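You operate a simulated robot arm through the tools that you are given. There is no shell and no other tool. Be economical: measure what you need, move in short steps, check, and stop when the job is done.

Carry out the task below with a simulated robot arm. There is one attempt and no reset: what you move stays moved.

JOB
Take the grey core on the stacker bench top and put it away on the top of the hood over the take-up roll.

The check looks at the end state, three seconds after you hand in, the way a careful person would. Anything else that was tipped, shoved, dropped, spilled or broken makes it a failure.

ROBOT AND FRAMES
A 6-joint arm with a two-finger parallel gripper, fixed in place. Base frame: the origin is at the foot of the arm, x ahead of it, y to its left, z up; the work surface is at about z = 0. Lengths are in m, angles in rad, forces in N, time in s.
With the tool pointing down near the work surface it reaches from about 0.14 to 0.58 m from the base axis. Its first joint turns from -1.152 to 1.152 rad. Payload 2.1 kg.
Tool frame: the origin (TCP) lies between the finger pads and is the grasp point; the fingertips stand 0.03 m ahead of it; z points along the fingers, y is the line along which they close. Largest opening 0.094 m; finger width 0.028, thickness 0.01; the body of the gripper, 0.05 by 0.096 m, starts 0.055 m behind the TCP.
Orientation is that of the tool frame in the base frame, as a unit quaternion [w, x, y, z]. With the fingers straight down and closing along the base's y, the tool's x points along the base's -x, its y along +y and its z along -z.

CONTROLS
- The arm moves only by the tool arm_command. Its argument "motion" is a list that holds one entry, the list of rows, each a list of 7 numbers: the turn, a rotation vector about the tool's x, y, z in rad, then the shift along the tool's x, y, z in m, then the gripper command, from -1 (fully open) to 1 (shut), values between in proportion. In form: [[[wx, wy, wz, x, y, z, fingers], ...]]. A call has 1 to 10 rows; each row shifts and turns the commanded pose from where the row before left it, along the tool's axes as they then stand. A row lasts 0.2 s, in which the tool goes at most 0.05 m and 0.15 rad; a call with a longer step from one row to the next is refused whole, and so is a gripper value outside its range. Where a pose cannot be reached the arm comes as near as it can. A force on the tool above 40 N (or 10 N above the force at the start of the call, whichever is more), or a blocked arm, ends the call early, and 0.2 s more pass. Each finger travels about 0.072 m/s and halts on what it meets, pressing with about 43 N; the grip force reading is that of the motor and also rises with nothing between the fingers. The clock runs only during rows and for 0.2 s after the last one: add rows that do not move to give the fingers time. It gives the time, the measured TCP pose, the force on the tool (base axes), the opening and the grip force at its end, in the units of the frame above (readings bear some noise), and new pictures: "show" is both (left out), scene, wrist or none.
- Cameras (640 x 400 px; columns grow to the right, rows downward): "scene" is fixed at [0.0495, -0.3612, 0.4974]; the picture's right is [0.86, -0.52, 0.00], its down [-0.23, -0.38, -0.90] and it looks along [0.46, 0.77, -0.44] (base axes); focal length 230 px, centre (320, 200). "wrist" rides on the gripper at [0.076, 0.014, -0.102] in the tool frame; the picture's right is [-0.18, 0.98, 0.00], its down [-0.75, -0.14, -0.64] and it looks along [-0.63, -0.12, 0.77] (tool axes); focal length 243 px, centre (320, 200). There is no depth. A picture from a camera that has moved, and an enlarged one, comes with that camera's place and axes in the base frame and with its lens.
- enlarge(camera, box): a new picture of the part [left, top, right, bottom] of that camera's present view, enlarged. The clock stands still meanwhile.
- job_done(): hands the job in; it is judged then, once.

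Work in short steps. Places have to be worked out from the pictures, the camera data and where the tool is seen: move nearer, look again, correct. Check each grasp and each placing, and mend what went wrong. You have 90 turns and 170 pictures in all, those below and enlarged ones among them. Open the gripper and draw the arm clear of the work before you hand the job in, unless the task says otherwise; then end with one line.

The tools are called after ">>>" by a JSON object that holds its "method" and its "body". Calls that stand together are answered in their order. arm_command: Moves the arm, as the interface text tells. Its arguments: {"type":"object","properties":{"motion":{"type":"array","items":{"type":"array","items":{"type":"array","items":{"type":"number"}}}},"show":{"type":"string","enum":["both","scene","wrist","none"]}},"required":["motion"]} The other tools are called the same way: enlarge (camera, box) takes an enlarged picture of a part of a camera's view; job_done () hands the job in.

At the start:

```text
time_s: 0.0
eef_pos: [0.3166, -0.0396, 0.3899]
orientation: [0.0, 0.0, 1.0, 0.0]
wrist_force: [0.4, -0.1, -0.4]
width: 0.094
finger_force: 0.1
```

scene: 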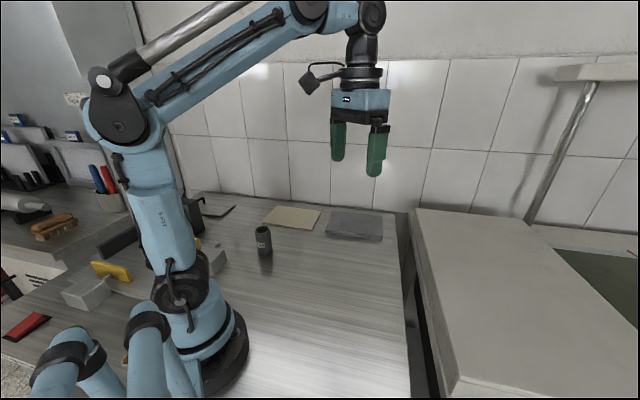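
wrist: 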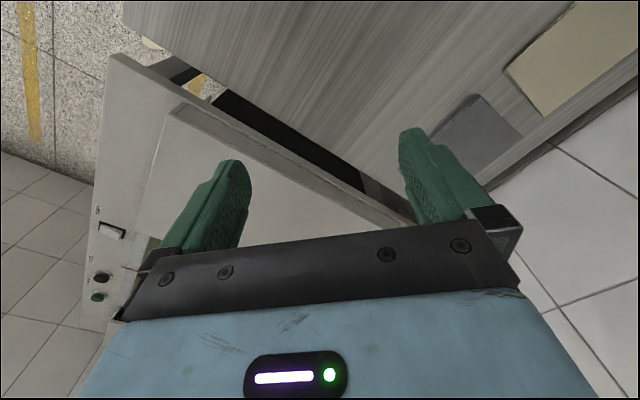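

The scene shows a dark grey cylinder on the bench and a light box (perhaps the hood) on the right. I enlarge both regions to identify them.

>>> {"method": "enlarge", "body": {"camera": "scene", "box": [180, 180, 420, 330]}}

>>> {"method": "enlarge", "body": {"camera": "scene", "box": [380, 40, 640, 400]}}

>>> {"method": "enlarge", "body": {"camera": "scene", "box": [0, 100, 240, 380]}}

```text
2.67 times, centred on (300, 255) of scene
camera zoom: at [0.0495, -0.3612, 0.4974], right [0.86, -0.52, 0.0], down [-0.23, -0.38, -0.9], along [0.46, 0.77, -0.44], focal length 613 px, centre (373, 53)
```

zoom: 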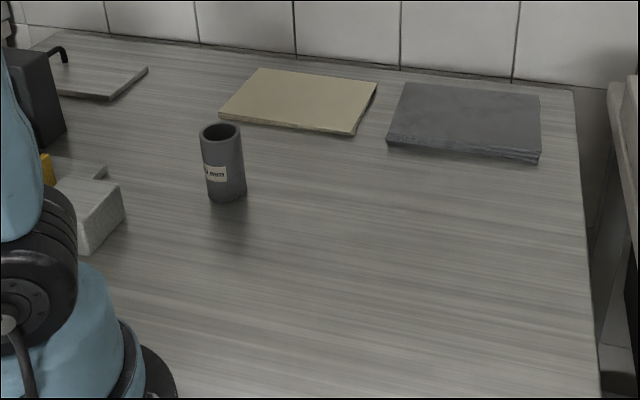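

```text
1.11 times, centred on (510, 220) of scene
camera zoom: at [0.0495, -0.3612, 0.4974], right [0.86, -0.52, 0.0], down [-0.23, -0.38, -0.9], along [0.46, 0.77, -0.44], focal length 255 px, centre (109, 178)
```

zoom: 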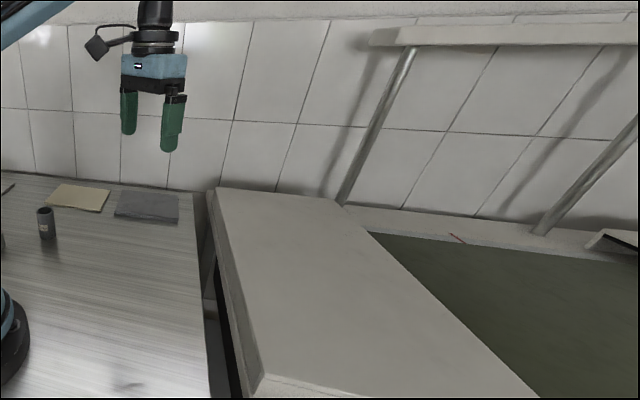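

```text
1.43 times, centred on (120, 240) of scene
camera zoom: at [0.0495, -0.3612, 0.4974], right [0.86, -0.52, 0.0], down [-0.23, -0.38, -0.9], along [0.46, 0.77, -0.44], focal length 328 px, centre (606, 143)
```

zoom: 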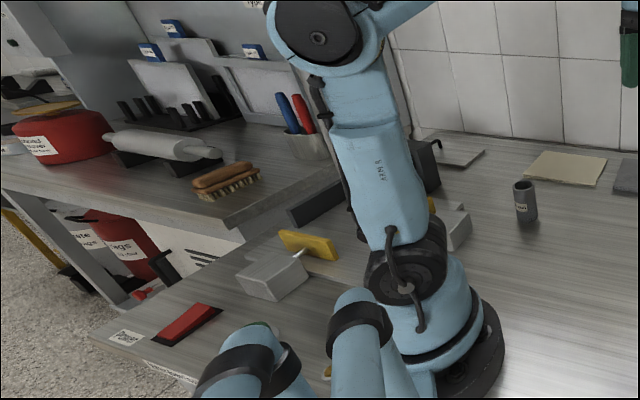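

The core is the tube at about (0.208, 0.268), roughly 0.085 tall and 0.047 wide. I enlarge the wrist view to triangulate the hood.

>>> {"method": "enlarge", "body": {"camera": "wrist", "box": [80, 40, 440, 265]}}

>>> {"method": "enlarge", "body": {"camera": "scene", "box": [390, 180, 640, 400]}}

```text
1.78 times, centred on (260, 152) of wrist
camera zoom: at [0.2392, -0.0259, 0.492], right [0.18, 0.98, 0.0], down [0.75, -0.14, 0.64], along [0.63, -0.12, -0.77], focal length 431 px, centre (427, 284)
```

zoom: 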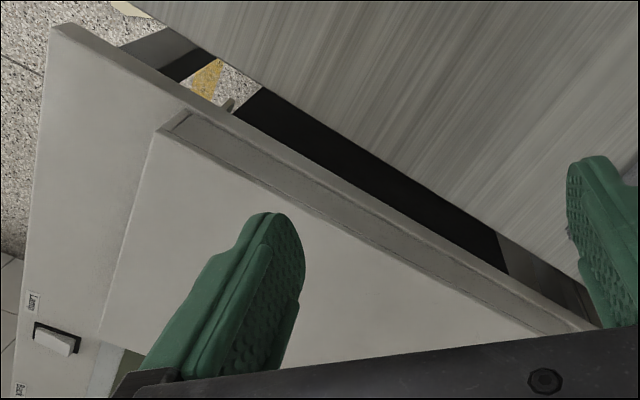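

```text
1.82 times, centred on (515, 290) of scene
camera zoom: at [0.0495, -0.3612, 0.4974], right [0.86, -0.52, 0.0], down [-0.23, -0.38, -0.9], along [0.46, 0.77, -0.44], focal length 418 px, centre (-34, 36)
```

zoom: 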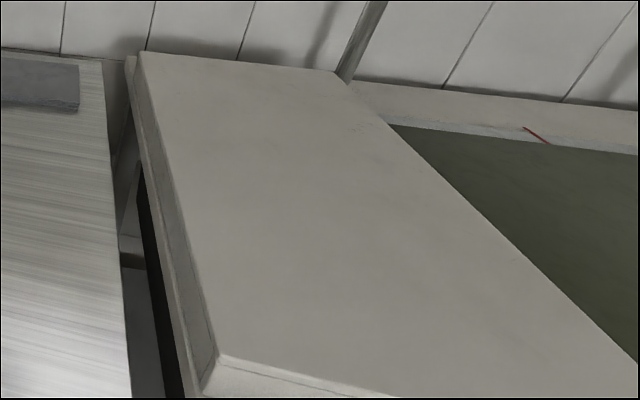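

Triangulation: hood top z≈0.083, near-left corner ≈(0.343,-0.30), edges running at 45°, so a spot near (0.44,-0.286) is in reach. Now I move to above the core at z≈0.20.

>>> {"method": "arm_command", "body": {"motion": [[[0, 0, 0, 0.0136, 0.0385, 0.0235, -1], [0, 0, 0, 0.0136, 0.0385, 0.0235, -1], [0, 0, 0, 0.0136, 0.0385, 0.0235, -1], [0, 0, 0, 0.0136, 0.0385, 0.0235, -1], [0, 0, 0, 0.0136, 0.0385, 0.0235, -1], [0, 0, 0, 0.0136, 0.0385, 0.0235, -1], [0, 0, 0, 0.0136, 0.0385, 0.0235, -1], [0, 0, 0, 0.0136, 0.0385, 0.0235, -1], [0, 0, 0, 0, 0, 0, -1]]]}}

```text
time_s: 2.0
eef_pos: [0.2079, 0.2679, 0.2009]
orientation: [0.0, 0.0, 1.0, 0.0]
wrist_force: [0.2, 0.3, -0.4]
width: 0.0939
finger_force: 0.1
camera wrist: at [0.1295, 0.2822, 0.3036], right [0.18, 0.98, 0.0], down [0.75, -0.14, 0.64], along [0.63, -0.12, -0.77], focal length 243 px, centre (320, 200)
```

scene: 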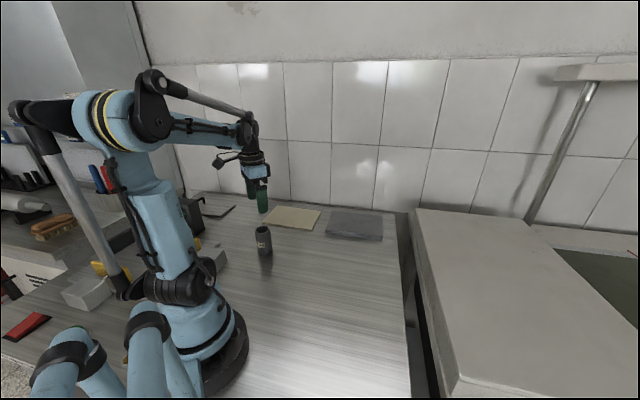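
wrist: 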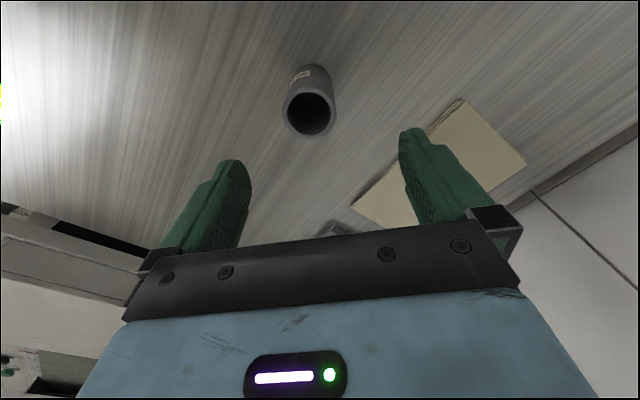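

The wrist view puts the core axis at about (0.205, 0.258), diameter ≈0.048. I correct by −0.009 in y and descend to TCP z≈0.055.

>>> {"method": "arm_command", "body": {"motion": [[[0, 0, 0, 0.003, -0.0095, 0.02, -1], [0, 0, 0, 0, 0, 0.03, -1], [0, 0, 0, 0, 0, 0.03, -1], [0, 0, 0, 0, 0, 0.03, -1], [0, 0, 0, 0, 0, 0.02, -1], [0, 0, 0, 0, 0, 0.016, -1], [0, 0, 0, 0, 0, 0, -1]]]}}

```text
time_s: 3.6
eef_pos: [0.2059, 0.2592, 0.0547]
orientation: [0.0, 0.001, 1.0, 0.0]
wrist_force: [-0.6, -0.3, -1.1]
width: 0.0941
finger_force: 0.0
camera wrist: at [0.1275, 0.2735, 0.157], right [0.18, 0.98, 0.0], down [0.75, -0.14, 0.64], along [0.63, -0.12, -0.77], focal length 243 px, centre (320, 200)
```

scene: 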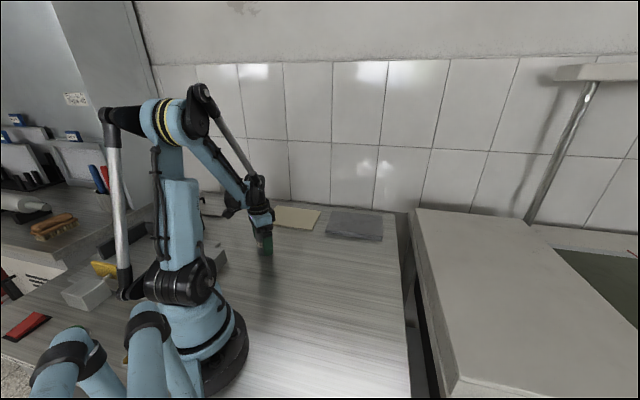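
wrist: 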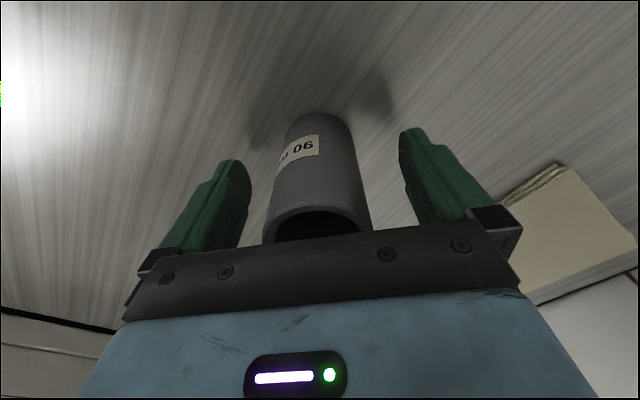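

The core stands centred between the fingers (axis x≈0.207). I close the gripper.

>>> {"method": "arm_command", "body": {"motion": [[[0, 0, 0, 0, 0, 0, 1], [0, 0, 0, 0, 0, 0, 1], [0, 0, 0, 0, 0, 0, 1], [0, 0, 0, 0, 0, 0, 1], [0, 0, 0, 0, 0, 0, 1]]], "show": "wrist"}}

```text
time_s: 4.8
eef_pos: [0.2054, 0.2592, 0.0544]
orientation: [0.0, 0.0, 1.0, 0.001]
wrist_force: [0.3, 0.2, -0.2]
width: 0.0472
finger_force: 43.5
camera wrist: at [0.1275, 0.2735, 0.1572], right [0.18, 0.98, 0.0], down [0.75, -0.14, 0.64], along [0.63, -0.12, -0.77], focal length 243 px, centre (320, 200)
```

wrist: 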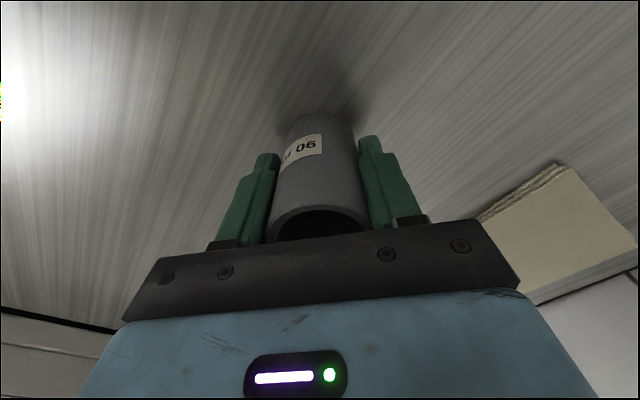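

The grip holds at 0.047 m width. I lift straight up about 0.19 m.

>>> {"method": "arm_command", "body": {"motion": [[[0, 0, 0, 0, 0, -0.02, 1], [0, 0, 0, 0, 0, -0.035, 1], [0, 0, 0, 0, 0, -0.045, 1], [0, 0, 0, 0, 0, -0.045, 1], [0, 0, 0, 0, 0, -0.045, 1], [0, 0, 0, 0, 0, 0, 1]]]}}

```text
time_s: 6.2
eef_pos: [0.2067, 0.2587, 0.2464]
orientation: [0.0, 0.0, 1.0, 0.0]
wrist_force: [-0.4, 0.1, -1.2]
width: 0.047
finger_force: 43.3
camera wrist: at [0.1293, 0.2727, 0.3482], right [0.18, 0.98, 0.0], down [0.75, -0.14, 0.64], along [0.63, -0.12, -0.77], focal length 243 px, centre (320, 200)
```

scene: 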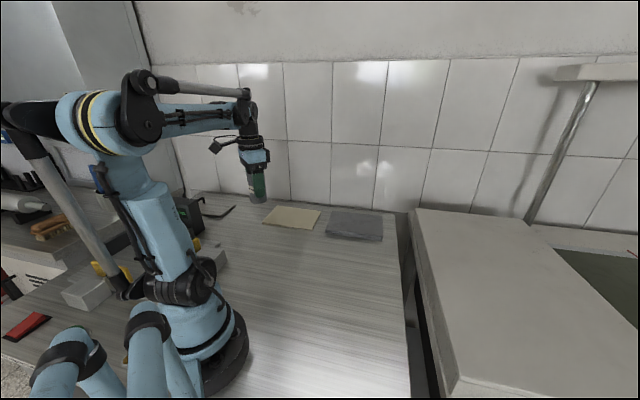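
wrist: 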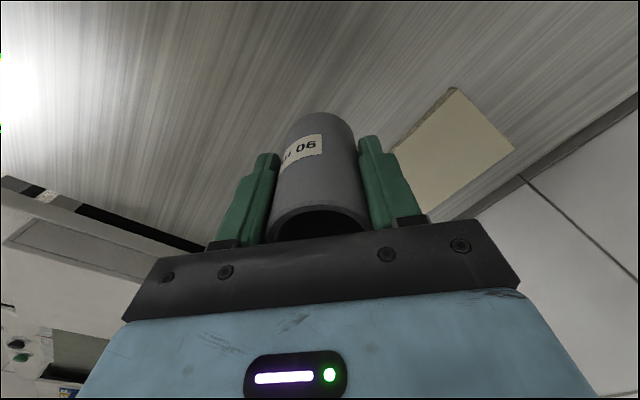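

The core is held. I carry it at z≈0.246 towards the hood, first leg.

>>> {"method": "arm_command", "body": {"motion": [[[0, 0, 0, -0.015, -0.03, 0, 1], [0, 0, 0, -0.015, -0.035, 0, 1], [0, 0, 0, -0.015, -0.035, 0, 1], [0, 0, 0, -0.015, -0.035, 0, 1], [0, 0, 0, -0.015, -0.035, 0, 1], [0, 0, 0, -0.015, -0.035, 0, 1], [0, 0, 0, -0.015, -0.035, 0, 1], [0, 0, 0, -0.015, -0.035, 0, 1], [0, 0, 0, -0.015, -0.035, 0, 1], [0, 0, 0, -0.015, -0.035, 0, 1]]], "show": "none"}}

>>> {"method": "arm_command", "body": {"motion": [[[0, 0, 0, -0.0155, -0.035, 0, 1], [0, 0, 0, -0.0155, -0.035, 0, 1], [0, 0, 0, -0.0155, -0.035, 0, 1], [0, 0, 0, -0.0155, -0.035, 0, 1], [0, 0, 0, -0.0155, -0.035, 0, 1], [0, 0, 0, -0.0075, -0.02, 0, 1], [0, 0, 0, 0, 0, 0, 1]]]}}

```text
time_s: 8.4
eef_pos: [0.3552, -0.0885, 0.2451]
orientation: [0.0, 0.001, 1.0, 0.0]
wrist_force: [0.0, -0.2, -1.1]
width: 0.0471
finger_force: 42.9
```

```text
time_s: 10.0
eef_pos: [0.4403, -0.2829, 0.2437]
orientation: [0.001, 0.0, 1.0, 0.0]
wrist_force: [0.6, -0.2, -0.3]
width: 0.0473
finger_force: 42.6
camera wrist: at [0.3623, -0.2689, 0.3479], right [0.18, 0.98, 0.0], down [0.75, -0.14, 0.64], along [0.63, -0.12, -0.77], focal length 243 px, centre (320, 200)
```

scene: 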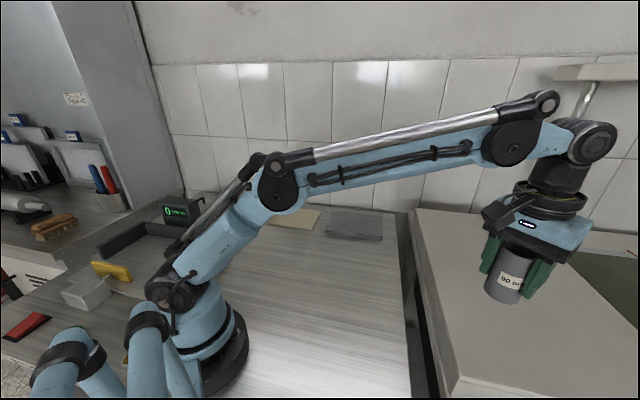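
wrist: 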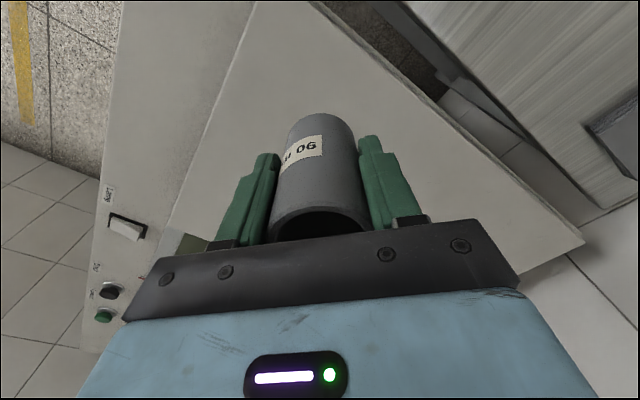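

The hood's edges in this view match my estimate: the core is ~0.057 and ~0.083 m inside the two edges. I descend to TCP z≈0.15 (contact expected ≈0.137).

>>> {"method": "arm_command", "body": {"motion": [[[0, 0, 0, 0, 0, 0.03, 1], [0, 0, 0, 0, 0, 0.03, 1], [0, 0, 0, 0, 0, 0.02, 1], [0, 0, 0, 0, 0, 0.014, 1], [0, 0, 0, 0, 0, 0, 1]]]}}

>>> {"method": "enlarge", "body": {"camera": "scene", "box": [440, 220, 620, 360]}}

```text
time_s: 11.2
eef_pos: [0.4421, -0.281, 0.1508]
orientation: [0.0, 0.0, 1.0, 0.0]
wrist_force: [0.4, -0.5, 0.1]
width: 0.0469
finger_force: 43.3
camera wrist: at [0.3633, -0.2667, 0.2534], right [0.18, 0.98, 0.0], down [0.75, -0.14, 0.64], along [0.63, -0.12, -0.77], focal length 243 px, centre (320, 200)
```

scene: 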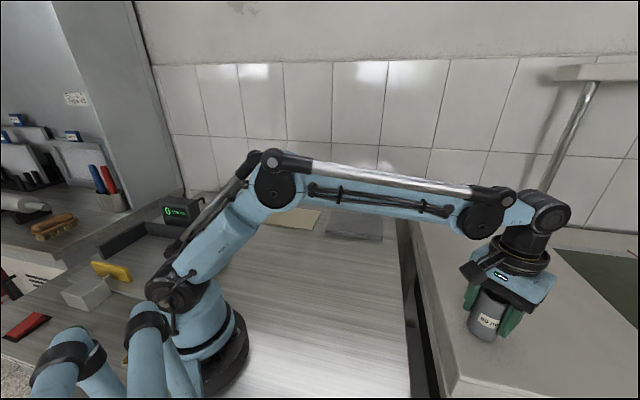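
wrist: 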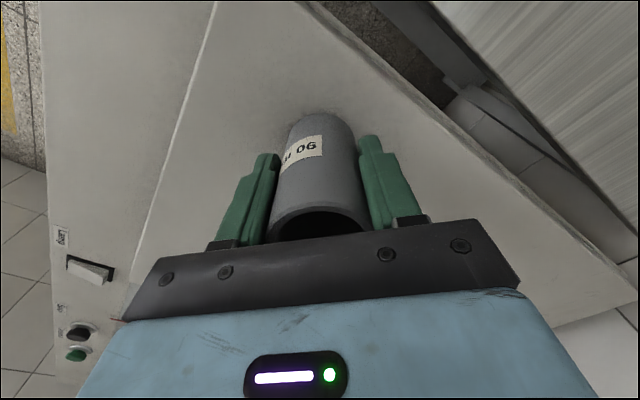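

```text
2.86 times, centred on (530, 290) of scene
camera zoom: at [0.0495, -0.3612, 0.4974], right [0.86, -0.52, 0.0], down [-0.23, -0.38, -0.9], along [0.46, 0.77, -0.44], focal length 657 px, centre (-280, -57)
```

zoom: 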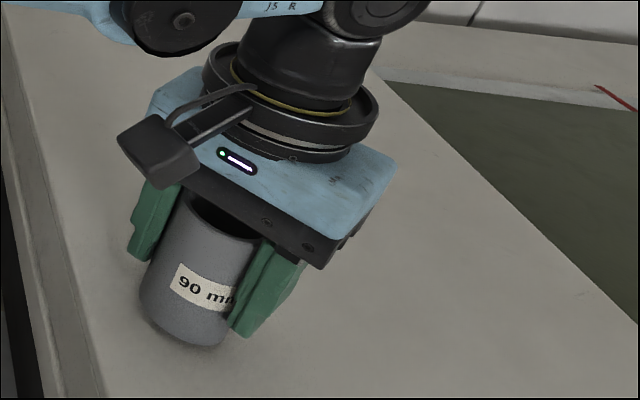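

The core hovers just above the hood. I lower gently by 0.010 and read the force.

>>> {"method": "arm_command", "body": {"motion": [[[0, 0, 0, 0, 0, 0.004, 1], [0, 0, 0, 0, 0, 0.003, 1], [0, 0, 0, 0, 0, 0.003, 1], [0, 0, 0, 0, 0, 0, 1]]], "show": "none"}}

>>> {"method": "arm_command", "body": {"motion": [[[0, 0, 0, 0, 0, 0.002, 1], [0, 0, 0, 0, 0, 0, 1]]], "show": "wrist"}}

```text
time_s: 12.0
eef_pos: [0.4404, -0.2816, 0.143]
orientation: [0.002, 0.0, 1.0, 0.001]
wrist_force: [0.4, 0.6, 6.9]
width: 0.0471
finger_force: 43.2
stopped in row 4: the force on the tool passed its limit (the readings are from after the stop); the commanded pose is now the measured one
```

```text
time_s: 12.5
eef_pos: [0.4411, -0.2828, 0.1433]
orientation: [0.001, 0.0, 1.0, -0.001]
wrist_force: [0.2, 1.4, 6.0]
width: 0.0473
finger_force: 43.1
stopped in row 2: the force on the tool passed its limit (the readings are from after the stop); the commanded pose is now the measured one
camera wrist: at [0.3633, -0.2673, 0.2465], right [0.18, 0.98, 0.0], down [0.75, -0.14, 0.64], along [0.63, -0.12, -0.77], focal length 243 px, centre (320, 200)
```

wrist: 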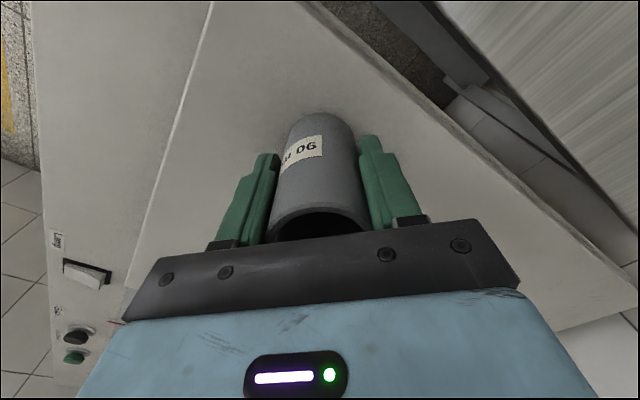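

Contact at TCP z≈0.143 with ~6 N: the core stands on the hood. I open the fingers gradually in place.

>>> {"method": "arm_command", "body": {"motion": [[[0, 0, 0, 0, 0, 0, -0.1], [0, 0, 0, 0, 0, 0, -0.3], [0, 0, 0, 0, 0, 0, -0.6], [0, 0, 0, 0, 0, 0, -1], [0, 0, 0, 0, 0, 0, -1], [0, 0, 0, 0, 0, 0, -1]]]}}

```text
time_s: 13.9
eef_pos: [0.4401, -0.2807, 0.1433]
orientation: [0.001, 0.0, 1.0, 0.0]
wrist_force: [-0.2, -1.0, 0.3]
width: 0.0939
finger_force: 0.1
camera wrist: at [0.3633, -0.2673, 0.2462], right [0.18, 0.98, 0.0], down [0.75, -0.14, 0.64], along [0.63, -0.12, -0.77], focal length 243 px, centre (320, 200)
```

scene: 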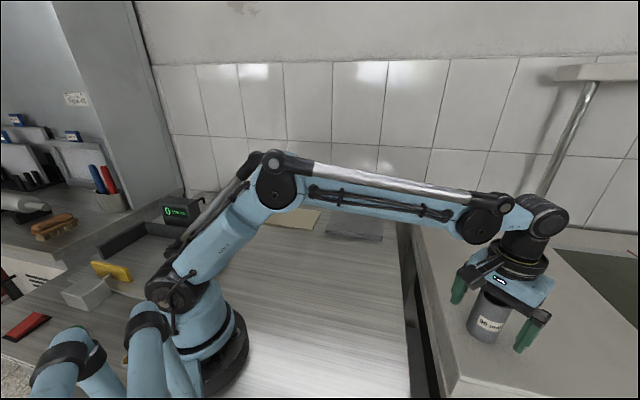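
wrist: 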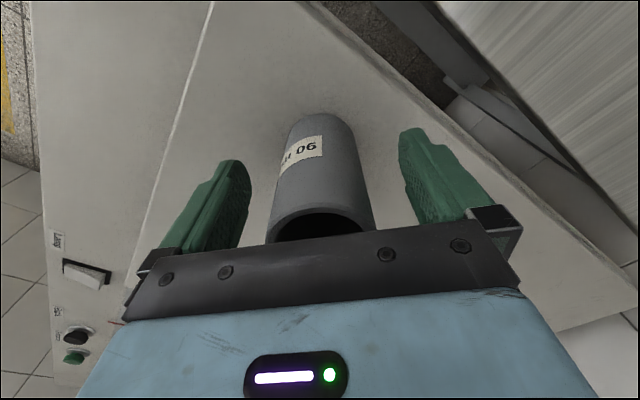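

The core stands free and upright with both fingers clear. I raise straight up, then draw back over the bench.

>>> {"method": "arm_command", "body": {"motion": [[[0, 0, 0, 0, 0, -0.02, -1], [0, 0, 0, 0, 0, -0.035, -1], [0, 0, 0, 0, 0, -0.045, -1], [0, 0, 0, 0, 0, -0.04, -1], [0, 0, 0, 0.02, 0.04, 0, -1], [0, 0, 0, 0.02, 0.04, 0, -1], [0, 0, 0, 0.02, 0.04, 0, -1], [0, 0, 0, 0.02, 0.04, 0, -1], [0, 0, 0, 0.02, 0.04, 0, -1], [0, 0, 0, 0, 0, 0, -1]]]}}

>>> {"method": "enlarge", "body": {"camera": "scene", "box": [400, 200, 640, 390]}}

```text
time_s: 16.1
eef_pos: [0.3398, -0.083, 0.2837]
orientation: [0.002, 0.001, 1.0, 0.0]
wrist_force: [0.1, 0.0, 1.3]
width: 0.094
finger_force: 0.1
camera wrist: at [0.2617, -0.0687, 0.386], right [0.18, 0.98, 0.0], down [0.75, -0.14, 0.64], along [0.63, -0.12, -0.77], focal length 243 px, centre (320, 200)
```

scene: 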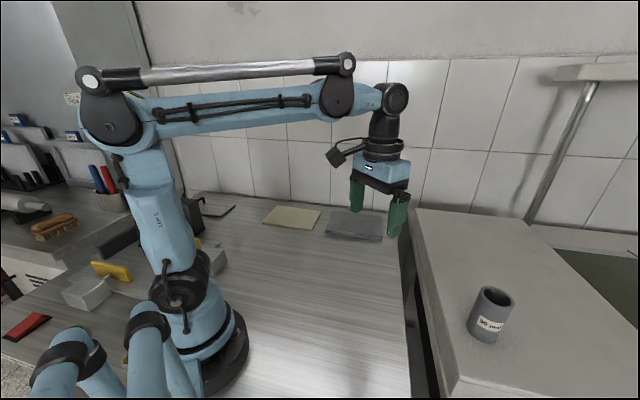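
wrist: 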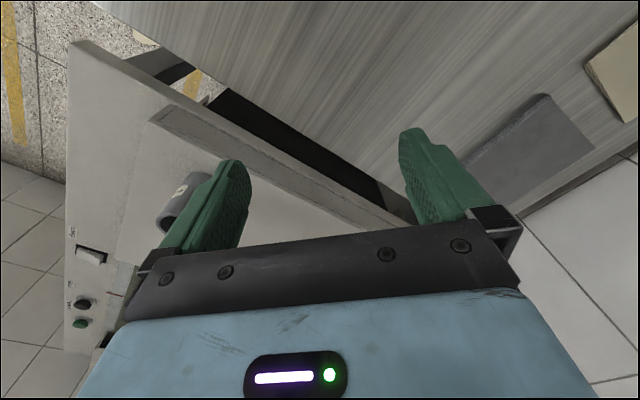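

```text
2.11 times, centred on (520, 295) of scene
camera zoom: at [0.0495, -0.3612, 0.4974], right [0.86, -0.52, 0.0], down [-0.23, -0.38, -0.9], along [0.46, 0.77, -0.44], focal length 484 px, centre (-101, 0)
```

zoom: 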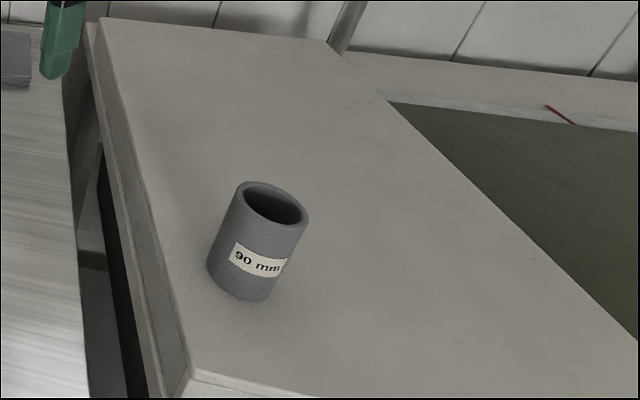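

The core stands upright on the hood, well inside its edges. The arm is clear and the gripper open, so I hand in.

>>> {"method": "job_done", "body": {}}

```text
The job is handed in.
```

The grey core is standing upright on top of the hood, well inside its edges; I saw nothing else disturbed, and the arm is drawn clear with the gripper open.
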